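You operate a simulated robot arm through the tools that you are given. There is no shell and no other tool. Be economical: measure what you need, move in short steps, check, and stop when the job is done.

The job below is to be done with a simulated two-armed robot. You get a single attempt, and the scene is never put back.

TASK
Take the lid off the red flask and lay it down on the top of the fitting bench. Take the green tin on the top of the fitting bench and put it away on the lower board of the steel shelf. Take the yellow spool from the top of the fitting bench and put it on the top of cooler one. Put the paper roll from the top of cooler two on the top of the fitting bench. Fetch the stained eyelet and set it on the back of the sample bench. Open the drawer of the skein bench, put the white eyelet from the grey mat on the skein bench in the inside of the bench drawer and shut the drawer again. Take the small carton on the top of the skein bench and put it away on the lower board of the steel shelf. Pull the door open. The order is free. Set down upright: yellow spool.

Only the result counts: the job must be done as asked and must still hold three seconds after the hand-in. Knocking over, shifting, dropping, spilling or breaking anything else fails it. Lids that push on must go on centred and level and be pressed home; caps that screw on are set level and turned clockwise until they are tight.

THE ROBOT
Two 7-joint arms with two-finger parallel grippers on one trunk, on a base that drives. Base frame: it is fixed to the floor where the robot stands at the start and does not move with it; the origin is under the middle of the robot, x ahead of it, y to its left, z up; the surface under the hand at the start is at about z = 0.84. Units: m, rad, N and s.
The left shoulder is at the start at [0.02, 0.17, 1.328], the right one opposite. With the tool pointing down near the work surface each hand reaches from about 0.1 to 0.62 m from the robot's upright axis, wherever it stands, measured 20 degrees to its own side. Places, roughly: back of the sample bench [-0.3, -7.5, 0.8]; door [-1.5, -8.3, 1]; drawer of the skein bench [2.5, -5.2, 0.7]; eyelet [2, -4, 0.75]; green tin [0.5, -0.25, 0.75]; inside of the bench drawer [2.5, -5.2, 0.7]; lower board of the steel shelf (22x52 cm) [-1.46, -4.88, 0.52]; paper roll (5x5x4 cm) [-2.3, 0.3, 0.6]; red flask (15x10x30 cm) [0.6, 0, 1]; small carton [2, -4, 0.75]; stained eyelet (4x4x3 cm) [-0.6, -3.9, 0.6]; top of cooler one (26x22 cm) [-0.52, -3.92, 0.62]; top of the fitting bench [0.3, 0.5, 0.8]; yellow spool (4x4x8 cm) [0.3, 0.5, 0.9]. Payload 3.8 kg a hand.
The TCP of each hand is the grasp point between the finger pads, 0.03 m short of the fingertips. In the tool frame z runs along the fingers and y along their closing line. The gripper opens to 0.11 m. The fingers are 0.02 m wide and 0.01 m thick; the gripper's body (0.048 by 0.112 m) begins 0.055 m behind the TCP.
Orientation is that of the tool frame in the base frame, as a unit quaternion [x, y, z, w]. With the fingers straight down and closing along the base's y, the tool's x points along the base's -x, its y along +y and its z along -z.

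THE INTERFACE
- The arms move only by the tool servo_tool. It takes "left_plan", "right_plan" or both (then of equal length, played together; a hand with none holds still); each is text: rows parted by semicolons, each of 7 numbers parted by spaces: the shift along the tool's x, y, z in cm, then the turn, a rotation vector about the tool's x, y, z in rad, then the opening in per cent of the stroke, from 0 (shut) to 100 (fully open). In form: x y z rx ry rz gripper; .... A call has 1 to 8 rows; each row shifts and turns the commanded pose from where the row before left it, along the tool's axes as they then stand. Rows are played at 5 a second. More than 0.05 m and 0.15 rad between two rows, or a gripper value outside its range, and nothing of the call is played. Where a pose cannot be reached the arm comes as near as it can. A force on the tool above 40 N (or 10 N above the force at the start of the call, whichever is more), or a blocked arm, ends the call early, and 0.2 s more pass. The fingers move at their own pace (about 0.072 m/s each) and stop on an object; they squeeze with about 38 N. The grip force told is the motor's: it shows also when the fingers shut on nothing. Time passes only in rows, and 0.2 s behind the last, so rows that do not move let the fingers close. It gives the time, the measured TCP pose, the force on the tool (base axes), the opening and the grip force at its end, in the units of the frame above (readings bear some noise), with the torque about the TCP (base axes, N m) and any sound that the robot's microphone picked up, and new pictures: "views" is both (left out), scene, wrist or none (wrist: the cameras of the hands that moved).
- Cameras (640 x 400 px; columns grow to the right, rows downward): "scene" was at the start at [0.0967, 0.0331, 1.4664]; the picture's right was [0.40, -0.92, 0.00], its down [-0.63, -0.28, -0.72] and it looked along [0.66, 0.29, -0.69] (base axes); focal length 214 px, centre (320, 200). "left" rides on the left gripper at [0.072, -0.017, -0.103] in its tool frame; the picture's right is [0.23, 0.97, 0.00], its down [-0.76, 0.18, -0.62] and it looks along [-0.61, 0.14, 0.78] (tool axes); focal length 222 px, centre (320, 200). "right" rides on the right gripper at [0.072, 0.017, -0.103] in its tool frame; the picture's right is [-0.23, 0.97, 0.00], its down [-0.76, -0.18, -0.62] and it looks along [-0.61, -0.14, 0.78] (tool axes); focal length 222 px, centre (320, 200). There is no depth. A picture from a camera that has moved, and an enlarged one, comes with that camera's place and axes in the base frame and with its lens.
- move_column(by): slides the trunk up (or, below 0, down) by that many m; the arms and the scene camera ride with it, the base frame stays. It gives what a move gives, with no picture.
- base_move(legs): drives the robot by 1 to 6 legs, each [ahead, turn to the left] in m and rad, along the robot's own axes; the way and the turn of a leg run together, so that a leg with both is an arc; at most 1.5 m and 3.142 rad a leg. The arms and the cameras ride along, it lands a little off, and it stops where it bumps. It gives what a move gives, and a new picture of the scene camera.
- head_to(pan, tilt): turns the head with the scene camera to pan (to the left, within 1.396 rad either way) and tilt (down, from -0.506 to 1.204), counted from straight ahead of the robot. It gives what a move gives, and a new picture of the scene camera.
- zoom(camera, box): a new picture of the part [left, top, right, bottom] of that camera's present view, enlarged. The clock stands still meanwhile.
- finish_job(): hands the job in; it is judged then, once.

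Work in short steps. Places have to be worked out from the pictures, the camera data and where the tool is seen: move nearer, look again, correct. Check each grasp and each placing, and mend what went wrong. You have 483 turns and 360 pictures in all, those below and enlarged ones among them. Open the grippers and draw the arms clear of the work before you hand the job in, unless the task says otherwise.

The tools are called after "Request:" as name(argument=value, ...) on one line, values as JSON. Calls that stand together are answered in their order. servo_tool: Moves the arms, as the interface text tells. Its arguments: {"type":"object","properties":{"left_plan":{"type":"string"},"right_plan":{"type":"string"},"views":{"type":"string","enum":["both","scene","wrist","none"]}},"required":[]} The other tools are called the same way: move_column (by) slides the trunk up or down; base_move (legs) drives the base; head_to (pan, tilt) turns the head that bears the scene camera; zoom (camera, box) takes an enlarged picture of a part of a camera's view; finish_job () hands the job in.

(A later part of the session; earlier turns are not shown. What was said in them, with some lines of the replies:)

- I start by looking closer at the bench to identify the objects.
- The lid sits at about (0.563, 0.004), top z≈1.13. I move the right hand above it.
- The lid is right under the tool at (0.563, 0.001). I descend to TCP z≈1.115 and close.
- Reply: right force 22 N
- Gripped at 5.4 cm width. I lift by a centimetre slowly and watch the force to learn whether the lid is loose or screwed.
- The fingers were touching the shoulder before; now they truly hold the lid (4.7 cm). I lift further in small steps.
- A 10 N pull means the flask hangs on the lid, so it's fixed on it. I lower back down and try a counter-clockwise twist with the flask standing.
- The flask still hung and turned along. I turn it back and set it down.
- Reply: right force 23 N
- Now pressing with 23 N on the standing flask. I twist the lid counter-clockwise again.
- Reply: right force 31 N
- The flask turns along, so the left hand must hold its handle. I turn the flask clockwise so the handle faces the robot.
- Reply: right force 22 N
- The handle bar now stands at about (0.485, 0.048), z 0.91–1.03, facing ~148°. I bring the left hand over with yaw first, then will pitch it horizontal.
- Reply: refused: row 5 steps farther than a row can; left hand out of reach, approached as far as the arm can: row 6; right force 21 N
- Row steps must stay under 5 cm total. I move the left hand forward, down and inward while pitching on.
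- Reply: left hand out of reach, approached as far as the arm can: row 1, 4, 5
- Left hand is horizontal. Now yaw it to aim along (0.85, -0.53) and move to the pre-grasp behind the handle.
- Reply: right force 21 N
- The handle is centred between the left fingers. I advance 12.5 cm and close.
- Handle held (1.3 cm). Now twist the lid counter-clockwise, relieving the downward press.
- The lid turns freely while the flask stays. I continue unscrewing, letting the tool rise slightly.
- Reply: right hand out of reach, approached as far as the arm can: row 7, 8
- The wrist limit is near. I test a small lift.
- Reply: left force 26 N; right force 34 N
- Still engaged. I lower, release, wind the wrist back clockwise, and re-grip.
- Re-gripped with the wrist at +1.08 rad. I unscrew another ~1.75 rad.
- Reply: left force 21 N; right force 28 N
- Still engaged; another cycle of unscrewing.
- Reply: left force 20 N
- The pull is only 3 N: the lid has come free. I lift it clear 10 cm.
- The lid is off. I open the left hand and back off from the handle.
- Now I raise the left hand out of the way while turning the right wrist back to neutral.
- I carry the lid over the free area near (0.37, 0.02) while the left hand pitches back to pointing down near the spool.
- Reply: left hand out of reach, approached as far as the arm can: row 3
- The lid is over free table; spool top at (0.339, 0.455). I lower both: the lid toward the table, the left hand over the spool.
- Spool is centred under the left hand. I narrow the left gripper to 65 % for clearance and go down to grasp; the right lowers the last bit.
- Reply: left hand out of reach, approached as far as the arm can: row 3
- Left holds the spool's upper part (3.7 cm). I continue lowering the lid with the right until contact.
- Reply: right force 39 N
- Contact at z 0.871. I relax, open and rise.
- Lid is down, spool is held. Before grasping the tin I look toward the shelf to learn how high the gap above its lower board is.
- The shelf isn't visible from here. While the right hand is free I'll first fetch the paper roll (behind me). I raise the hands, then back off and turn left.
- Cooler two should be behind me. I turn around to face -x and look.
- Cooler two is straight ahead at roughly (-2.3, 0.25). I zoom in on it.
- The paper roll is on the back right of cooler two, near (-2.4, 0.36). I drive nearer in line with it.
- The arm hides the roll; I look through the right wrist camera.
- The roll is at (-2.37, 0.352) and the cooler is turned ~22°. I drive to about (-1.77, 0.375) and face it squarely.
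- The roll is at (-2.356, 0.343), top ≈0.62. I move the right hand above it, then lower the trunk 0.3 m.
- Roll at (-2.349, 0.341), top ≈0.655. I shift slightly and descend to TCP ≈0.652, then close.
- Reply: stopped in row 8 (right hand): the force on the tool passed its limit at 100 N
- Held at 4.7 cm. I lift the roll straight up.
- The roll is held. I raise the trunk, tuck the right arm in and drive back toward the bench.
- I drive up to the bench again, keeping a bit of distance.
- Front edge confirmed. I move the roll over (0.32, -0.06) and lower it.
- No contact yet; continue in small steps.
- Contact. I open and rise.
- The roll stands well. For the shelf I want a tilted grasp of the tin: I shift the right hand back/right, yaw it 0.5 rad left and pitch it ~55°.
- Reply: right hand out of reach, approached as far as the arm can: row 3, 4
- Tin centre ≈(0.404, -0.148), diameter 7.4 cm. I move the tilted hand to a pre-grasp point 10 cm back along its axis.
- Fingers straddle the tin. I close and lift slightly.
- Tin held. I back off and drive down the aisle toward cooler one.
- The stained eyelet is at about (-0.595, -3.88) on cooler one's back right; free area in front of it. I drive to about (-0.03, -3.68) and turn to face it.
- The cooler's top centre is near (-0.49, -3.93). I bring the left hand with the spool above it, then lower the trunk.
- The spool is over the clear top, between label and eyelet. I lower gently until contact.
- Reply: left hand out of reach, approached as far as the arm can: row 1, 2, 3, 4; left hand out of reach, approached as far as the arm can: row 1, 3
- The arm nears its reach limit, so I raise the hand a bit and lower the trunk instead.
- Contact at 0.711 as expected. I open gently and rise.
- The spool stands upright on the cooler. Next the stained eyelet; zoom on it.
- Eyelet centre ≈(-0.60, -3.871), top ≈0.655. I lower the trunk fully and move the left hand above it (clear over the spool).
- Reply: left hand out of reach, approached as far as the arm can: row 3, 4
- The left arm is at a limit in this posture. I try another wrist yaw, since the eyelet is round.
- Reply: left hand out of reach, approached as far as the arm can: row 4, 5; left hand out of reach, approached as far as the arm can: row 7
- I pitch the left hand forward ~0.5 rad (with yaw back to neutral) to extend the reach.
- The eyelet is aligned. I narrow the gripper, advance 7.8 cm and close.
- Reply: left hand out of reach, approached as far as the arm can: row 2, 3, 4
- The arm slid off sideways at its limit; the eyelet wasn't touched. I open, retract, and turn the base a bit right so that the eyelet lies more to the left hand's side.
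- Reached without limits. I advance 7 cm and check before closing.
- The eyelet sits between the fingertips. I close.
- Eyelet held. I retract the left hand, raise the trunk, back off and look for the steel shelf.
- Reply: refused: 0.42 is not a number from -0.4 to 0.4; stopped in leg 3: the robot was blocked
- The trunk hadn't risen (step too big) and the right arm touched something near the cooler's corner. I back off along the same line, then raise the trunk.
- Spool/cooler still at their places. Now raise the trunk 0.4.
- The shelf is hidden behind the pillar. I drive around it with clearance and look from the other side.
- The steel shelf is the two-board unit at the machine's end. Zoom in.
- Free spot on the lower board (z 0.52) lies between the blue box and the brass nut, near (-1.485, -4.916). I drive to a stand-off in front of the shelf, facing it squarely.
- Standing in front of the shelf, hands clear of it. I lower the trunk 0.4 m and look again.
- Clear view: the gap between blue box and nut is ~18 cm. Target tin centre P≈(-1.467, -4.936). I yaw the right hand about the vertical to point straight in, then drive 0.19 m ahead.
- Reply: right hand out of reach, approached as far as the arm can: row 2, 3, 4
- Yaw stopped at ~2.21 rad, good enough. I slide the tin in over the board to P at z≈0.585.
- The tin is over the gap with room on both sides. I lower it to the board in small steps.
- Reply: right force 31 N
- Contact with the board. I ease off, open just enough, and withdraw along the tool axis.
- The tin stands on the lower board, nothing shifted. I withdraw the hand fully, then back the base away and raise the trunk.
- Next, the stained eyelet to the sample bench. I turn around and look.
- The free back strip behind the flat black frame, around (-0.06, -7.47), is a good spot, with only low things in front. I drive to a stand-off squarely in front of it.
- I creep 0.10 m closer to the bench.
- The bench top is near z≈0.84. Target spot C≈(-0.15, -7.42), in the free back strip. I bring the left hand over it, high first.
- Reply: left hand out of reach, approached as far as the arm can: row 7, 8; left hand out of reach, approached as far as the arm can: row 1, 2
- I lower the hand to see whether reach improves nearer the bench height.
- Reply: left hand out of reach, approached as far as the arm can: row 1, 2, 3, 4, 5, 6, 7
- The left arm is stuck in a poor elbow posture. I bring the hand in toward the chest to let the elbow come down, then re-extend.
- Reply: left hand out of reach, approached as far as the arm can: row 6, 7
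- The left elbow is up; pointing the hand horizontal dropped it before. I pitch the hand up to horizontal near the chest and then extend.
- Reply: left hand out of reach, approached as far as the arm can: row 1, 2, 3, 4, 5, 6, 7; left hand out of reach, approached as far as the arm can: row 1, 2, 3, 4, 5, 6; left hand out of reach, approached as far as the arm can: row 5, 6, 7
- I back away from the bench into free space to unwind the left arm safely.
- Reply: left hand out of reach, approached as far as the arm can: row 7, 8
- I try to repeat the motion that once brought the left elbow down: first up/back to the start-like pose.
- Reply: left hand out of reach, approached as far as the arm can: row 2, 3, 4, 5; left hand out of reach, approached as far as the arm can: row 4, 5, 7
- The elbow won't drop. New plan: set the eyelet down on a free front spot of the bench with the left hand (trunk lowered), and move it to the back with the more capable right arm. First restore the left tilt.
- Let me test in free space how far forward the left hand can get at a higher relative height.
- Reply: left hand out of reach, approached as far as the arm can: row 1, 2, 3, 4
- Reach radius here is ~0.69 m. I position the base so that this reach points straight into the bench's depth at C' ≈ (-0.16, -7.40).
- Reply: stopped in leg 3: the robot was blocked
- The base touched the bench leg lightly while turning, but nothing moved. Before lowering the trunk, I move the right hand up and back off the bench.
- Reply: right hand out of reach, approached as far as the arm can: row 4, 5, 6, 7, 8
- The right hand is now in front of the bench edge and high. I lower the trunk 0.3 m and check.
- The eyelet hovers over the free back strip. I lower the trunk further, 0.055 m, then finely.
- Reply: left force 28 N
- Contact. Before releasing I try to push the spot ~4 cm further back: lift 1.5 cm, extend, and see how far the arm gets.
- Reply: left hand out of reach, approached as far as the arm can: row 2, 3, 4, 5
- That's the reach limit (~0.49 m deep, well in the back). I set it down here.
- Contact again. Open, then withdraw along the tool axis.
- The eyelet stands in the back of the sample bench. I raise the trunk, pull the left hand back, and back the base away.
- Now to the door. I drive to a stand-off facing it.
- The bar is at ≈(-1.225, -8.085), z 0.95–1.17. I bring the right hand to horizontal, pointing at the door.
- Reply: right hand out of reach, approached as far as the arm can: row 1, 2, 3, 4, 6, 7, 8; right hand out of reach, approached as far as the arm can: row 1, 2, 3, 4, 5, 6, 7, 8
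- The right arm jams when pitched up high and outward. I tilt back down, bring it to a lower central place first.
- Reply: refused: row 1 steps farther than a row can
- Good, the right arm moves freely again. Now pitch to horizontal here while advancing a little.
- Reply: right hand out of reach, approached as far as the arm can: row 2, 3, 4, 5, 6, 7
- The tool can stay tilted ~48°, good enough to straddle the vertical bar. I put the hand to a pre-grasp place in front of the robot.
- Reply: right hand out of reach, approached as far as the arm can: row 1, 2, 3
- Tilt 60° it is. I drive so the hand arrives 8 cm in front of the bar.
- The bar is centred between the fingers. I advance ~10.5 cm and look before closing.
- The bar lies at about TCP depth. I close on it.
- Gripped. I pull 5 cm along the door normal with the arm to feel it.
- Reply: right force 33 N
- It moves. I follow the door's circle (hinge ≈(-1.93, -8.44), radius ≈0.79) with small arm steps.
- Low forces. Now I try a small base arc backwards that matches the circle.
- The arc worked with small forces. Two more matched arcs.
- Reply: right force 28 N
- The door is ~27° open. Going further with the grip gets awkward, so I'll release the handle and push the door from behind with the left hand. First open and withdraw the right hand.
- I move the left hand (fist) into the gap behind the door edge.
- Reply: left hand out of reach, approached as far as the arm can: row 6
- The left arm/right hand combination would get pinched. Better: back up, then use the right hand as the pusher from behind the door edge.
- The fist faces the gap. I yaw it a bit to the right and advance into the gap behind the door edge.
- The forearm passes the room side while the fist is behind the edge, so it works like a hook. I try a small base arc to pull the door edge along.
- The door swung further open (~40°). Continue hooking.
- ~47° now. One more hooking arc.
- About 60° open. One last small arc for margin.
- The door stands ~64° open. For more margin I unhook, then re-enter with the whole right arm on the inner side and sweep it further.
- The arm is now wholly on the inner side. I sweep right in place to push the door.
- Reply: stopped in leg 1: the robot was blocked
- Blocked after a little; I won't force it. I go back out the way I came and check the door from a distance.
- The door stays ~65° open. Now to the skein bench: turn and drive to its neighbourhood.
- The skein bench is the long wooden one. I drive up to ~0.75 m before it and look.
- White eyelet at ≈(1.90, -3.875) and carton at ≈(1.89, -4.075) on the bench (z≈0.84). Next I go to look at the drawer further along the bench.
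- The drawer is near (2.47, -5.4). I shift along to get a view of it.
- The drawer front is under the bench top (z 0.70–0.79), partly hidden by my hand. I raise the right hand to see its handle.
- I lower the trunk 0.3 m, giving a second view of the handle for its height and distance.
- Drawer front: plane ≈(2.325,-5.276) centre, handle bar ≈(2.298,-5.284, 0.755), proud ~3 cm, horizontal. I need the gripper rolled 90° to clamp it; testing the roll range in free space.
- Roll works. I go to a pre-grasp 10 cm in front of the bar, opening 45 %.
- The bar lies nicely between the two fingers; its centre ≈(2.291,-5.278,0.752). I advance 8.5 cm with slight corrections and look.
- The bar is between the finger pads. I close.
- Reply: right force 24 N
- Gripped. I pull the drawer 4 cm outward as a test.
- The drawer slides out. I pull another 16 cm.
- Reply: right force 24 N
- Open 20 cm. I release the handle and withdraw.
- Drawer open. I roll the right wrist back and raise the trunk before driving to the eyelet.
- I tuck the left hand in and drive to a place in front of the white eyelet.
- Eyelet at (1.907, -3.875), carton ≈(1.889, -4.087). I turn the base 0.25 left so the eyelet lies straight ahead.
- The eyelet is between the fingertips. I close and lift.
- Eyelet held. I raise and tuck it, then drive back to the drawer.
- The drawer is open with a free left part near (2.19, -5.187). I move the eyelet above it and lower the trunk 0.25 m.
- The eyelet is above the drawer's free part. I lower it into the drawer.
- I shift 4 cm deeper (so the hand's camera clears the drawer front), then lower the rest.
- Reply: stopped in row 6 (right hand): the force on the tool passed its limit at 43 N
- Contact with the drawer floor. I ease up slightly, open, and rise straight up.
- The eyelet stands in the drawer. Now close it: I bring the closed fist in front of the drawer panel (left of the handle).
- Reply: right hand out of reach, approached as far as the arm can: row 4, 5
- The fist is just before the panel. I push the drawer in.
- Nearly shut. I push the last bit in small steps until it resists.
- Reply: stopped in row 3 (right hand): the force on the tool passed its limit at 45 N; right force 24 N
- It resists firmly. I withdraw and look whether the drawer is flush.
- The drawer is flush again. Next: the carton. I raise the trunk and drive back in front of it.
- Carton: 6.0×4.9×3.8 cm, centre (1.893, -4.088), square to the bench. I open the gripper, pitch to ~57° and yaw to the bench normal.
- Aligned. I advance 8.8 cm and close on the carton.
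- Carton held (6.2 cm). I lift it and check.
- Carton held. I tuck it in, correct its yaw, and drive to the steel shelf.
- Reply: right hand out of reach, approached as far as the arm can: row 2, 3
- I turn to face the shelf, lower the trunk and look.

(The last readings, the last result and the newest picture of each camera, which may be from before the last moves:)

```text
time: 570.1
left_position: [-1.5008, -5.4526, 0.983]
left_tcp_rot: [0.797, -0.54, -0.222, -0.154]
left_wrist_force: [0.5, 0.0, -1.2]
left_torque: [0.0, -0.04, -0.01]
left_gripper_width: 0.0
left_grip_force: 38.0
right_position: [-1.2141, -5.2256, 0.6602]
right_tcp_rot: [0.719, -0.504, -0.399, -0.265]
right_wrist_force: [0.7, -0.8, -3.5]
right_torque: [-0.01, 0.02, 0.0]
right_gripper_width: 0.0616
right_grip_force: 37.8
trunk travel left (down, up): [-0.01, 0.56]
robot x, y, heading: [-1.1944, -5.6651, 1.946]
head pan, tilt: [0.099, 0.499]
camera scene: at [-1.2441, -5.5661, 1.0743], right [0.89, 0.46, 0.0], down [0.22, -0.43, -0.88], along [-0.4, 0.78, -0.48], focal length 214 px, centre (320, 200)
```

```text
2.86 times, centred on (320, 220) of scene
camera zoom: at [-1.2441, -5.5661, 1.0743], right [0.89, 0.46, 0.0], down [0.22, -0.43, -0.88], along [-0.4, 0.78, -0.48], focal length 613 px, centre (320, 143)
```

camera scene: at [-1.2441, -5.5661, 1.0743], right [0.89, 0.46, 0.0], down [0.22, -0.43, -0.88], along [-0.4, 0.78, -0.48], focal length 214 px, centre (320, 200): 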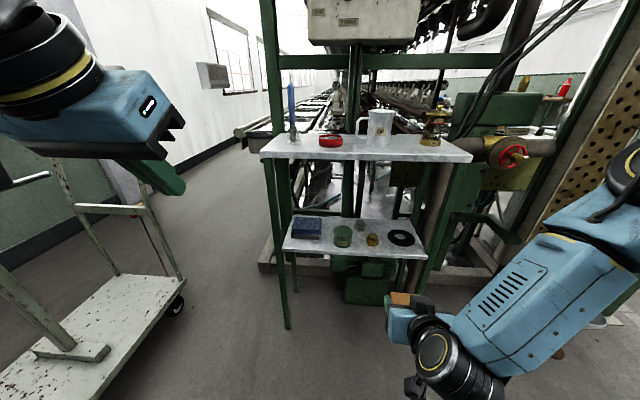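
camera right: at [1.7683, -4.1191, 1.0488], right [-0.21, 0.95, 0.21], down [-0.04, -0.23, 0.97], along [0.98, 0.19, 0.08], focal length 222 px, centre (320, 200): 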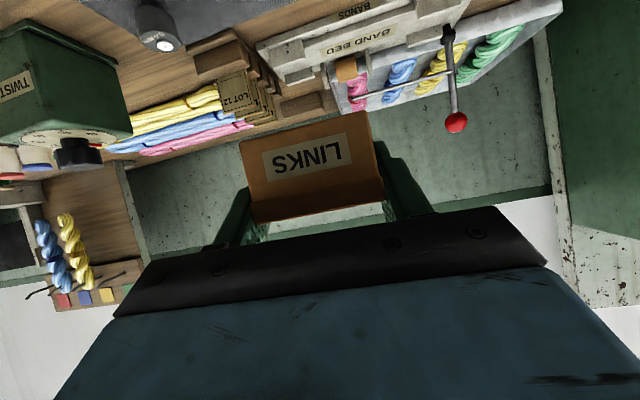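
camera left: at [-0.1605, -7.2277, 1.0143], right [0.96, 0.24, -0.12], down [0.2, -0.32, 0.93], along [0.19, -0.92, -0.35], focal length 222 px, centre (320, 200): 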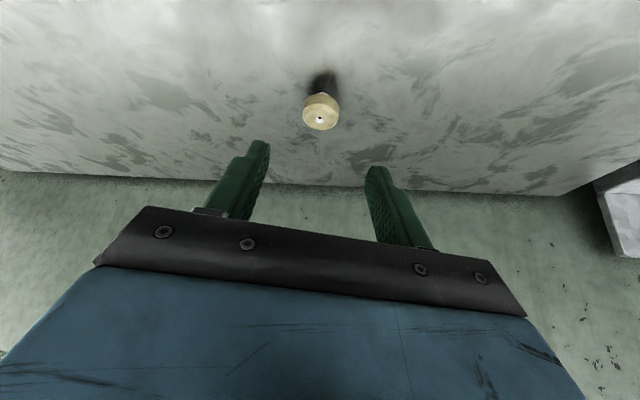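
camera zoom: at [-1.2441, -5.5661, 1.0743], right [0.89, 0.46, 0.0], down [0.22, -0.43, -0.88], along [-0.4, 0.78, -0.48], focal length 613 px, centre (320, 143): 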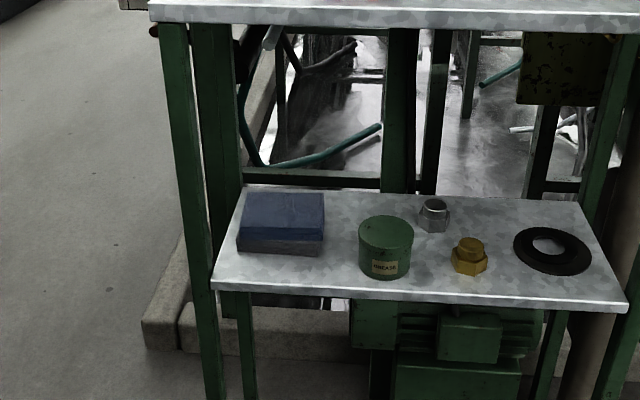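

A better spot for the carton is the strip before the blue box: P3≈(-1.589, -5.016), 7 cm deep, 20 cm wide. I shift the base left by 0.34 m.

Request:
base_move(legs=[[0, 1.058], [0.335, 0], [0, -1.058]])

Request:
zoom(camera="scene", box=[250, 170, 450, 310])

```text
time: 577.7
left_position: [-1.8379, -5.4048, 0.9836]
left_tcp_rot: [0.798, -0.539, -0.223, -0.153]
left_wrist_force: [0.5, -0.6, 0.4]
left_torque: [0.02, -0.01, -0.04]
left_gripper_width: 0.0
left_grip_force: 37.5
right_position: [-1.5506, -5.1767, 0.6597]
right_tcp_rot: [0.72, -0.503, -0.399, -0.264]
right_wrist_force: [0.0, 0.3, -2.7]
right_torque: [0.03, 0.01, -0.02]
right_gripper_width: 0.0616
right_grip_force: 38.1
trunk travel left (down, up): [-0.01, 0.56]
robot x, y, heading: [-1.5328, -5.6218, 1.95]
head pan, tilt: [0.099, 0.499]
camera scene: at [-1.5791, -5.5177, 1.0744], right [0.89, 0.46, 0.0], down [0.22, -0.42, -0.88], along [-0.41, 0.78, -0.48], focal length 214 px, centre (320, 200)
```

scene: 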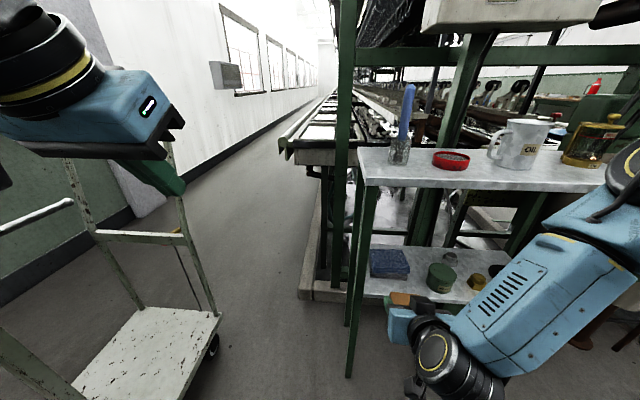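

```text
2.86 times, centred on (350, 240) of scene
camera zoom: at [-1.5791, -5.5177, 1.0744], right [0.89, 0.46, 0.0], down [0.22, -0.42, -0.88], along [-0.41, 0.78, -0.48], focal length 613 px, centre (234, 86)
```

zoom: 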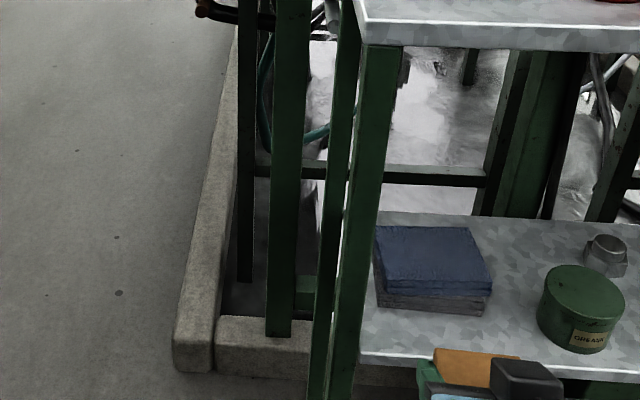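

Numbers refined; carton target ≈(-1.583, -5.019). I slide it in over the board at z≈0.60.

Request:
servo_tool(right_plan="-0.73 -0.55 3.31 0 0 0 0; -0.73 -0.55 3.31 0 0 0 0; -0.73 -0.55 3.31 0 0 0 0; -0.73 -0.55 3.31 0 0 0 0; -0.73 -0.55 3.31 0 0 0 0; 0 0 0 0 0 0 0", views="both")

Request:
zoom(camera="scene", box=[320, 210, 480, 330])

```text
time: 579.1
left_position: [-1.8366, -5.4035, 0.9842]
left_tcp_rot: [0.798, -0.539, -0.223, -0.153]
left_wrist_force: [0.3, -1.0, 0.1]
left_torque: [0.01, 0.0, -0.02]
left_gripper_width: 0.0
left_grip_force: 38.0
right_position: [-1.5959, -5.0217, 0.6102]
right_tcp_rot: [0.721, -0.505, -0.394, -0.265]
right_wrist_force: [-0.3, 0.9, -3.4]
right_torque: [-0.02, -0.02, -0.01]
right_gripper_width: 0.0619
right_grip_force: 38.0
right hand out of reach, approached as far as the arm can: row 1, 2, 3, 5
trunk travel left (down, up): [-0.01, 0.56]
robot x, y, heading: [-1.5309, -5.6235, 1.949]
head pan, tilt: [0.099, 0.499]
camera scene: at [-1.5792, -5.5177, 1.0744], right [0.89, 0.46, 0.0], down [0.22, -0.42, -0.88], along [-0.41, 0.78, -0.48], focal length 214 px, centre (320, 200)
camera right: at [-1.5677, -5.1452, 0.6063], right [-0.95, -0.22, 0.21], down [0.22, -0.03, 0.98], along [-0.21, 0.97, 0.08], focal length 222 px, centre (320, 200)
```

scene: 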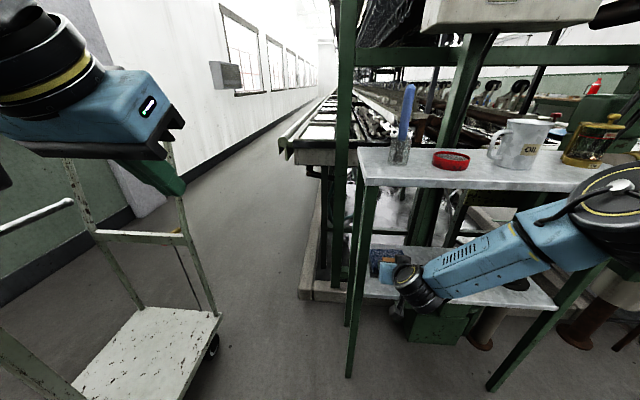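
right: 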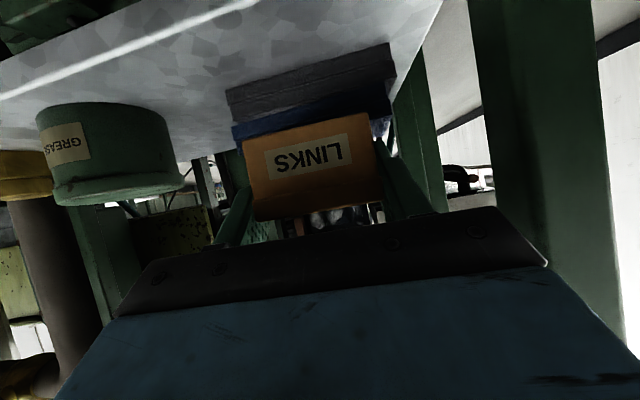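

```text
3.33 times, centred on (400, 270) of scene
camera zoom: at [-1.5792, -5.5177, 1.0744], right [0.89, 0.46, 0.0], down [0.22, -0.42, -0.88], along [-0.41, 0.78, -0.48], focal length 715 px, centre (53, -33)
```

zoom: 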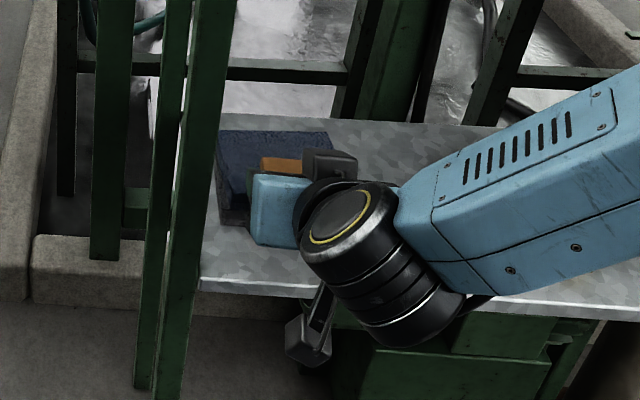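

Position s/d is right. I lower in small steps and watch the position.

Request:
servo_tool(right_plan="1.26 0 0.81 0 0 0 0; 1.26 0 0.81 0 0 0 0; 0 0 0 0 0 0 0", views="none")

```text
time: 579.9
left_position: [-1.8369, -5.4033, 0.9838]
left_tcp_rot: [0.798, -0.539, -0.222, -0.153]
left_wrist_force: [0.4, -0.2, -0.1]
left_torque: [0.0, 0.01, 0.03]
left_gripper_width: 0.0002
left_grip_force: 37.6
right_position: [-1.5976, -5.0204, 0.6104]
right_tcp_rot: [0.719, -0.506, -0.394, -0.266]
right_wrist_force: [-0.6, -0.1, -2.6]
right_torque: [0.01, 0.0, -0.01]
right_gripper_width: 0.0618
right_grip_force: 37.7
right hand out of reach, approached as far as the arm can: row 1, 2
trunk travel left (down, up): [-0.01, 0.56]
robot x, y, heading: [-1.5308, -5.617, 1.951]
head pan, tilt: [0.099, 0.499]
```

The arm can't get lower in this posture. I back the base out and re-approach with the target more central and further forward.

Request:
base_move(legs=[[-0.25, 0], [0, -0.81], [0.19, 0], [0, 0.81]])

```text
time: 587.1
left_position: [-1.6643, -5.4618, 0.9835]
left_tcp_rot: [0.798, -0.538, -0.222, -0.153]
left_wrist_force: [-1.0, 0.1, 0.0]
left_torque: [0.05, 0.01, 0.03]
left_gripper_width: 0.0001
left_grip_force: 37.6
right_position: [-1.4268, -5.077, 0.6097]
right_tcp_rot: [0.721, -0.504, -0.396, -0.264]
right_wrist_force: [0.4, -0.1, -3.3]
right_torque: [0.01, 0.0, -0.02]
right_gripper_width: 0.0618
right_grip_force: 37.6
trunk travel left (down, up): [-0.01, 0.56]
robot x, y, heading: [-1.3577, -5.6731, 1.957]
head pan, tilt: [0.099, 0.499]
camera scene: at [-1.4076, -5.5742, 1.0744], right [0.89, 0.46, 0.0], down [0.22, -0.42, -0.88], along [-0.41, 0.78, -0.48], focal length 214 px, centre (320, 200)
```

scene: 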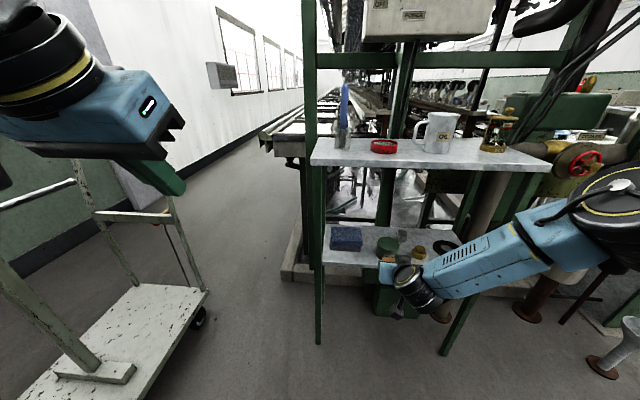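

Request:
servo_tool(right_plan="0 4.1 0 0 0 0 0; 0 4.1 0 0 0 0 0; 0 4.1 0 0 0 0 0; 0 0 0 0 0 0 0", views="none")

```text
time: 588.1
left_position: [-1.6659, -5.462, 0.9817]
left_tcp_rot: [0.799, -0.538, -0.223, -0.153]
left_wrist_force: [-0.3, -0.2, -0.7]
left_torque: [0.01, 0.02, 0.02]
left_gripper_width: 0.0
left_grip_force: 38.0
right_position: [-1.542, -5.1211, 0.6114]
right_tcp_rot: [0.721, -0.503, -0.396, -0.265]
right_wrist_force: [1.0, 0.5, -3.4]
right_torque: [-0.03, 0.0, -0.03]
right_gripper_width: 0.0618
right_grip_force: 37.7
trunk travel left (down, up): [-0.01, 0.56]
robot x, y, heading: [-1.3594, -5.6733, 1.956]
head pan, tilt: [0.099, 0.499]
```

Good. I test lowering here, in front of the board, to z≈0.585.

Request:
servo_tool(right_plan="1.1 0 0.7 0 0 0 0; 1.1 0 0.7 0 0 0 0; 0 0 0 0 0 0 0", views="none")

```text
time: 588.9
left_position: [-1.665, -5.4615, 0.9824]
left_tcp_rot: [0.799, -0.537, -0.223, -0.152]
left_wrist_force: [-0.1, -0.2, 0.6]
left_torque: [-0.04, -0.02, 0.0]
left_gripper_width: 0.0
left_grip_force: 37.6
right_position: [-1.5425, -5.1212, 0.5874]
right_tcp_rot: [0.721, -0.504, -0.395, -0.265]
right_wrist_force: [1.1, 0.3, -3.7]
right_torque: [0.02, 0.01, 0.0]
right_gripper_width: 0.0619
right_grip_force: 37.6
trunk travel left (down, up): [-0.01, 0.56]
robot x, y, heading: [-1.3588, -5.6778, 1.961]
head pan, tilt: [0.099, 0.499]
```

Request:
servo_tool(right_plan="-1.49 0 2.3 0 0 0 0; -1.49 0 2.3 0 0 0 0; -1.49 0 2.3 0 0 0 0; -1.49 0.1 2.3 0 0 0 0; 0 0 0 0 0 0 0", views="both")

Request:
zoom(camera="scene", box=[280, 200, 480, 330])

```text
time: 590.1
left_position: [-1.665, -5.461, 0.9824]
left_tcp_rot: [0.799, -0.537, -0.223, -0.153]
left_wrist_force: [0.6, 0.5, 0.6]
left_torque: [0.0, 0.0, 0.04]
left_gripper_width: 0.0
left_grip_force: 38.1
right_position: [-1.5825, -5.0202, 0.5858]
right_tcp_rot: [0.721, -0.504, -0.395, -0.264]
right_wrist_force: [-0.2, 0.9, -3.2]
right_torque: [-0.01, 0.0, 0.02]
right_gripper_width: 0.0617
right_grip_force: 38.1
trunk travel left (down, up): [-0.01, 0.56]
robot x, y, heading: [-1.3602, -5.6748, 1.958]
head pan, tilt: [0.099, 0.499]
camera scene: at [-1.4076, -5.5741, 1.0744], right [0.89, 0.46, 0.0], down [0.22, -0.42, -0.88], along [-0.41, 0.78, -0.48], focal length 214 px, centre (320, 200)
camera right: at [-1.5524, -5.1435, 0.5817], right [-0.95, -0.23, 0.21], down [0.22, -0.03, 0.98], along [-0.21, 0.97, 0.08], focal length 222 px, centre (320, 200)
```

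scene: 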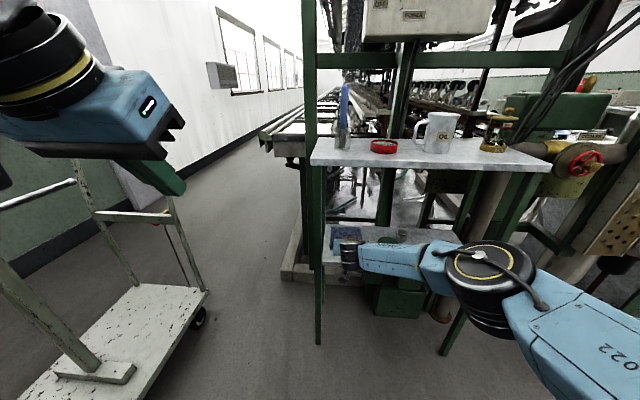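
right: 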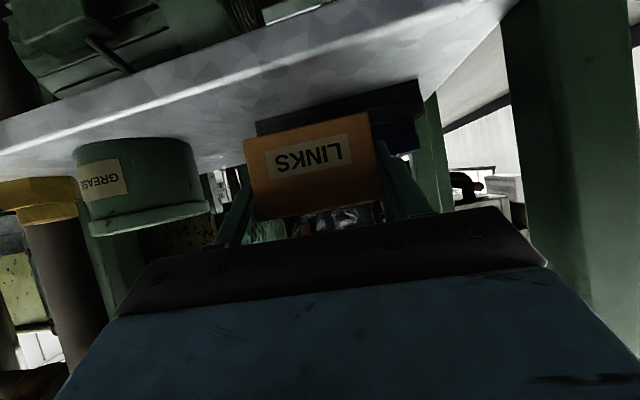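

```text
3.08 times, centred on (380, 265) of scene
camera zoom: at [-1.4076, -5.5741, 1.0744], right [0.89, 0.46, 0.0], down [0.22, -0.42, -0.88], along [-0.41, 0.78, -0.48], focal length 660 px, centre (135, 0)
```

zoom: 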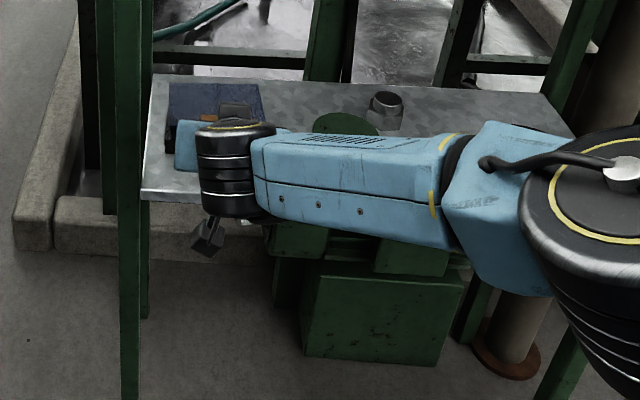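

Now lower onto the board in small steps.

Request:
servo_tool(right_plan="0.84 0 0.54 0 0 0 0; 0.67 0 0.43 0 0 0 0; 0.34 0 0.22 0 0 0 0; 0.34 0 0.22 0 0 0 0; 0 0 0 0 0 0 0", views="none")

```text
time: 591.3
left_position: [-1.6652, -5.4617, 0.9832]
left_tcp_rot: [0.799, -0.537, -0.223, -0.153]
left_wrist_force: [0.5, 0.3, 0.1]
left_torque: [0.0, 0.01, 0.0]
left_gripper_width: 0.0
left_grip_force: 37.8
right_position: [-1.5826, -5.0193, 0.5623]
right_tcp_rot: [0.72, -0.503, -0.397, -0.267]
right_wrist_force: [0.1, -0.5, 8.0]
right_torque: [0.4, -0.19, 0.04]
right_gripper_width: 0.062
right_grip_force: 38.1
trunk travel left (down, up): [-0.01, 0.56]
robot x, y, heading: [-1.3552, -5.6712, 1.951]
head pan, tilt: [0.099, 0.499]
```

Contact. A hair lower, then open a little and withdraw along the tool axis.

Request:
servo_tool(right_plan="0.17 0 0.11 0 0 0 0; 0 0 0 0 0 0 62; 0 0 0 0 0 0 70; 0 0 0 0 0 0 70; 0 0 -2 0 0 0 70; 0 0 -3 0 0 0 70; 0 0 -3 0 0 0 70; 0 0 0 0 0 0 70", views="both")

```text
time: 593.1
left_position: [-1.6661, -5.4615, 0.9833]
left_tcp_rot: [0.799, -0.538, -0.223, -0.153]
left_wrist_force: [-1.2, -0.1, 1.0]
left_torque: [-0.02, -0.01, -0.02]
left_gripper_width: 0.0
left_grip_force: 37.5
right_position: [-1.5572, -5.0812, 0.6022]
right_tcp_rot: [0.721, -0.503, -0.396, -0.265]
right_wrist_force: [0.2, 0.0, -0.1]
right_torque: [0.01, -0.02, 0.0]
right_gripper_width: 0.077
right_grip_force: 0.1
trunk travel left (down, up): [-0.01, 0.56]
robot x, y, heading: [-1.3595, -5.6749, 1.953]
head pan, tilt: [0.099, 0.499]
camera scene: at [-1.4074, -5.5744, 1.0744], right [0.89, 0.46, 0.0], down [0.22, -0.42, -0.88], along [-0.41, 0.78, -0.48], focal length 214 px, centre (320, 200)
camera right: at [-1.5281, -5.2058, 0.5981], right [-0.95, -0.23, 0.21], down [0.22, -0.03, 0.98], along [-0.21, 0.97, 0.08], focal length 222 px, centre (320, 200)
```

scene: 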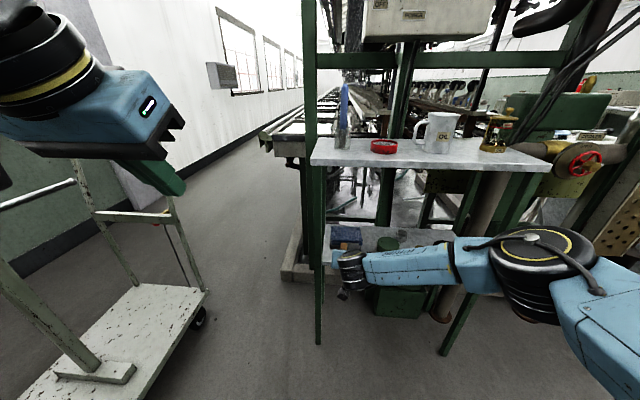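
right: 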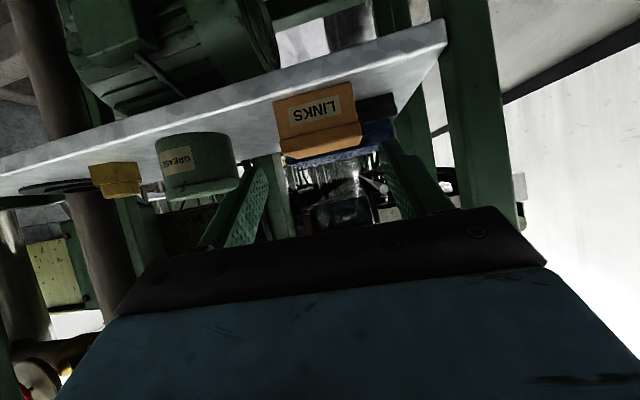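

Carton is down. I withdraw fully and back away to check the shelf.

Request:
servo_tool(right_plan="0 0 -4 0 0 0 70; 0 0 -4 0 0 0 70; 0 0 -4 0 0 0 70; 0 0 0 0 0 0 70", views="none")

Request:
base_move(legs=[[-0.3, 0]])

Request:
zoom(camera="scene", box=[290, 180, 450, 300])

```text
time: 594.1
left_position: [-1.6649, -5.4619, 0.9836]
left_tcp_rot: [0.799, -0.537, -0.222, -0.153]
left_wrist_force: [-0.2, -0.4, 0.1]
left_torque: [0.0, -0.01, 0.04]
left_gripper_width: 0.0
left_grip_force: 38.2
right_position: [-1.5223, -5.1749, 0.6673]
right_tcp_rot: [0.72, -0.504, -0.396, -0.265]
right_wrist_force: [0.7, -1.1, 0.2]
right_torque: [-0.02, 0.02, 0.02]
right_gripper_width: 0.0769
right_grip_force: 0.1
trunk travel left (down, up): [-0.01, 0.56]
robot x, y, heading: [-1.3556, -5.6743, 1.956]
head pan, tilt: [0.099, 0.499]
```

```text
time: 596.1
left_position: [-1.5524, -5.7419, 0.9833]
left_tcp_rot: [0.799, -0.537, -0.223, -0.153]
left_wrist_force: [-0.1, 0.2, 0.1]
left_torque: [0.0, 0.02, -0.02]
left_gripper_width: 0.0001
left_grip_force: 38.0
right_position: [-1.4086, -5.4537, 0.6676]
right_tcp_rot: [0.721, -0.504, -0.396, -0.265]
right_wrist_force: [0.1, 0.0, -0.5]
right_torque: [-0.03, 0.02, -0.03]
right_gripper_width: 0.0769
right_grip_force: 0.1
trunk travel left (down, up): [-0.01, 0.56]
robot x, y, heading: [-1.243, -5.9544, 1.958]
head pan, tilt: [0.099, 0.499]
camera scene: at [-1.2946, -5.8537, 1.0744], right [0.88, 0.47, 0.0], down [0.22, -0.42, -0.88], along [-0.41, 0.78, -0.48], focal length 214 px, centre (320, 200)
```

scene: 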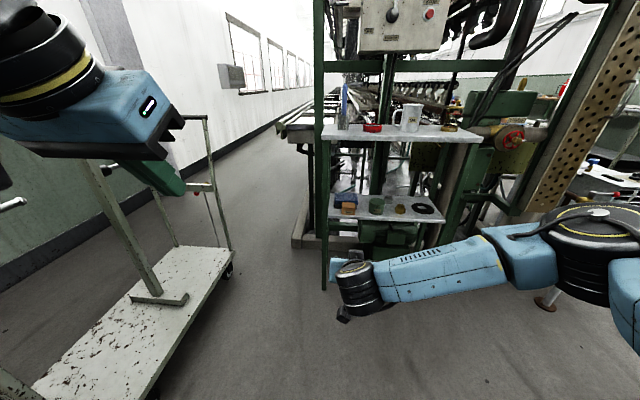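

```text
3.33 times, centred on (370, 240) of scene
camera zoom: at [-1.2946, -5.8537, 1.0744], right [0.88, 0.47, 0.0], down [0.22, -0.42, -0.88], along [-0.41, 0.78, -0.48], focal length 715 px, centre (153, 67)
```

zoom: 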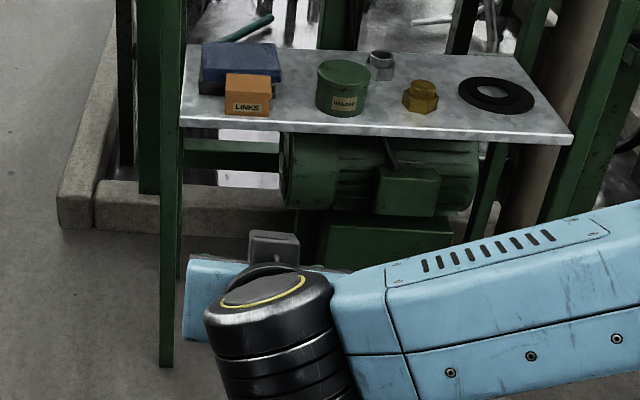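

Everything stands well on the shelf. I open both grippers, clear of everything, and hand in.

Request:
servo_tool(left_plan="0 0 0 0 0 0 80; 0 0 0 0 0 0 80; 0 0 0 0 0 0 80", right_plan="0 0 0 0 0 0 90; 0 0 0 0 0 0 90; 0 0 0 0 0 0 90", views="none")

Request:
head_to(pan=-0.7, tilt=0.3)

```text
time: 596.9
left_position: [-1.5534, -5.7409, 0.983]
left_tcp_rot: [0.799, -0.537, -0.223, -0.153]
left_wrist_force: [-0.6, 0.1, -0.8]
left_torque: [-0.02, 0.0, -0.03]
left_gripper_width: 0.0879
left_grip_force: 0.0
right_position: [-1.4103, -5.4539, 0.6664]
right_tcp_rot: [0.721, -0.503, -0.396, -0.264]
right_wrist_force: [-0.6, 0.0, 0.2]
right_torque: [0.01, 0.04, 0.0]
right_gripper_width: 0.099
right_grip_force: 0.1
trunk travel left (down, up): [-0.01, 0.56]
robot x, y, heading: [-1.2443, -5.9535, 1.951]
head pan, tilt: [0.099, 0.499]
```

```text
time: 598.0
left_position: [-1.5535, -5.7415, 0.9837]
left_tcp_rot: [0.799, -0.538, -0.222, -0.152]
left_wrist_force: [0.2, 0.0, -0.2]
left_torque: [-0.01, 0.02, -0.01]
left_gripper_width: 0.0881
left_grip_force: 0.0
right_position: [-1.4093, -5.4539, 0.6659]
right_tcp_rot: [0.721, -0.503, -0.397, -0.265]
right_wrist_force: [0.1, 0.1, -0.2]
right_torque: [-0.03, -0.01, 0.03]
right_gripper_width: 0.099
right_grip_force: 0.0
trunk travel left (down, up): [-0.01, 0.56]
robot x, y, heading: [-1.2464, -5.9544, 1.953]
head pan, tilt: [-0.7, 0.3]
camera scene: at [-1.2234, -5.8452, 1.0928], right [0.95, -0.31, 0.0], down [-0.09, -0.28, -0.96], along [0.29, 0.91, -0.3], focal length 214 px, centre (320, 200)
```

scene: 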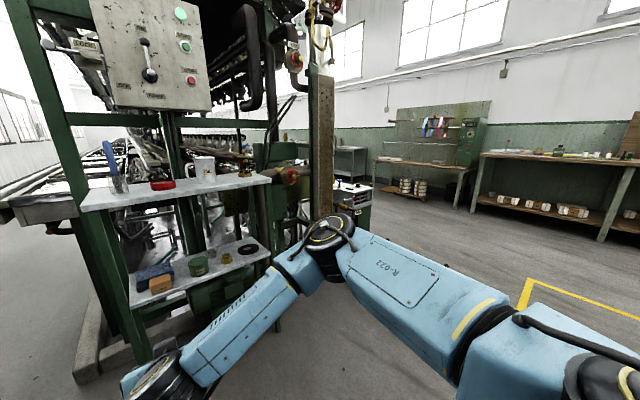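

All tasks are done and both hands are open and clear of the work; I hand the job in.

Request:
finish_job()

```text
The job is handed in.
```

I handed the job in with every item on the list carried out; no verdict came back, so I can't say yet whether it passed.

- **Door:** it stands open at roughly 65°. A last push to open it wider was blocked, so I stopped there.
- **Stained eyelet:** it is in the back half of the sample bench, as deep as the left arm could reach.
- **Contacts:** the robot was blocked twice while carrying things, near cooler one and at the sample bench. In the pictures afterwards nothing had moved or fallen. I did not go back to look at cooler one or the fitting bench at the very end.
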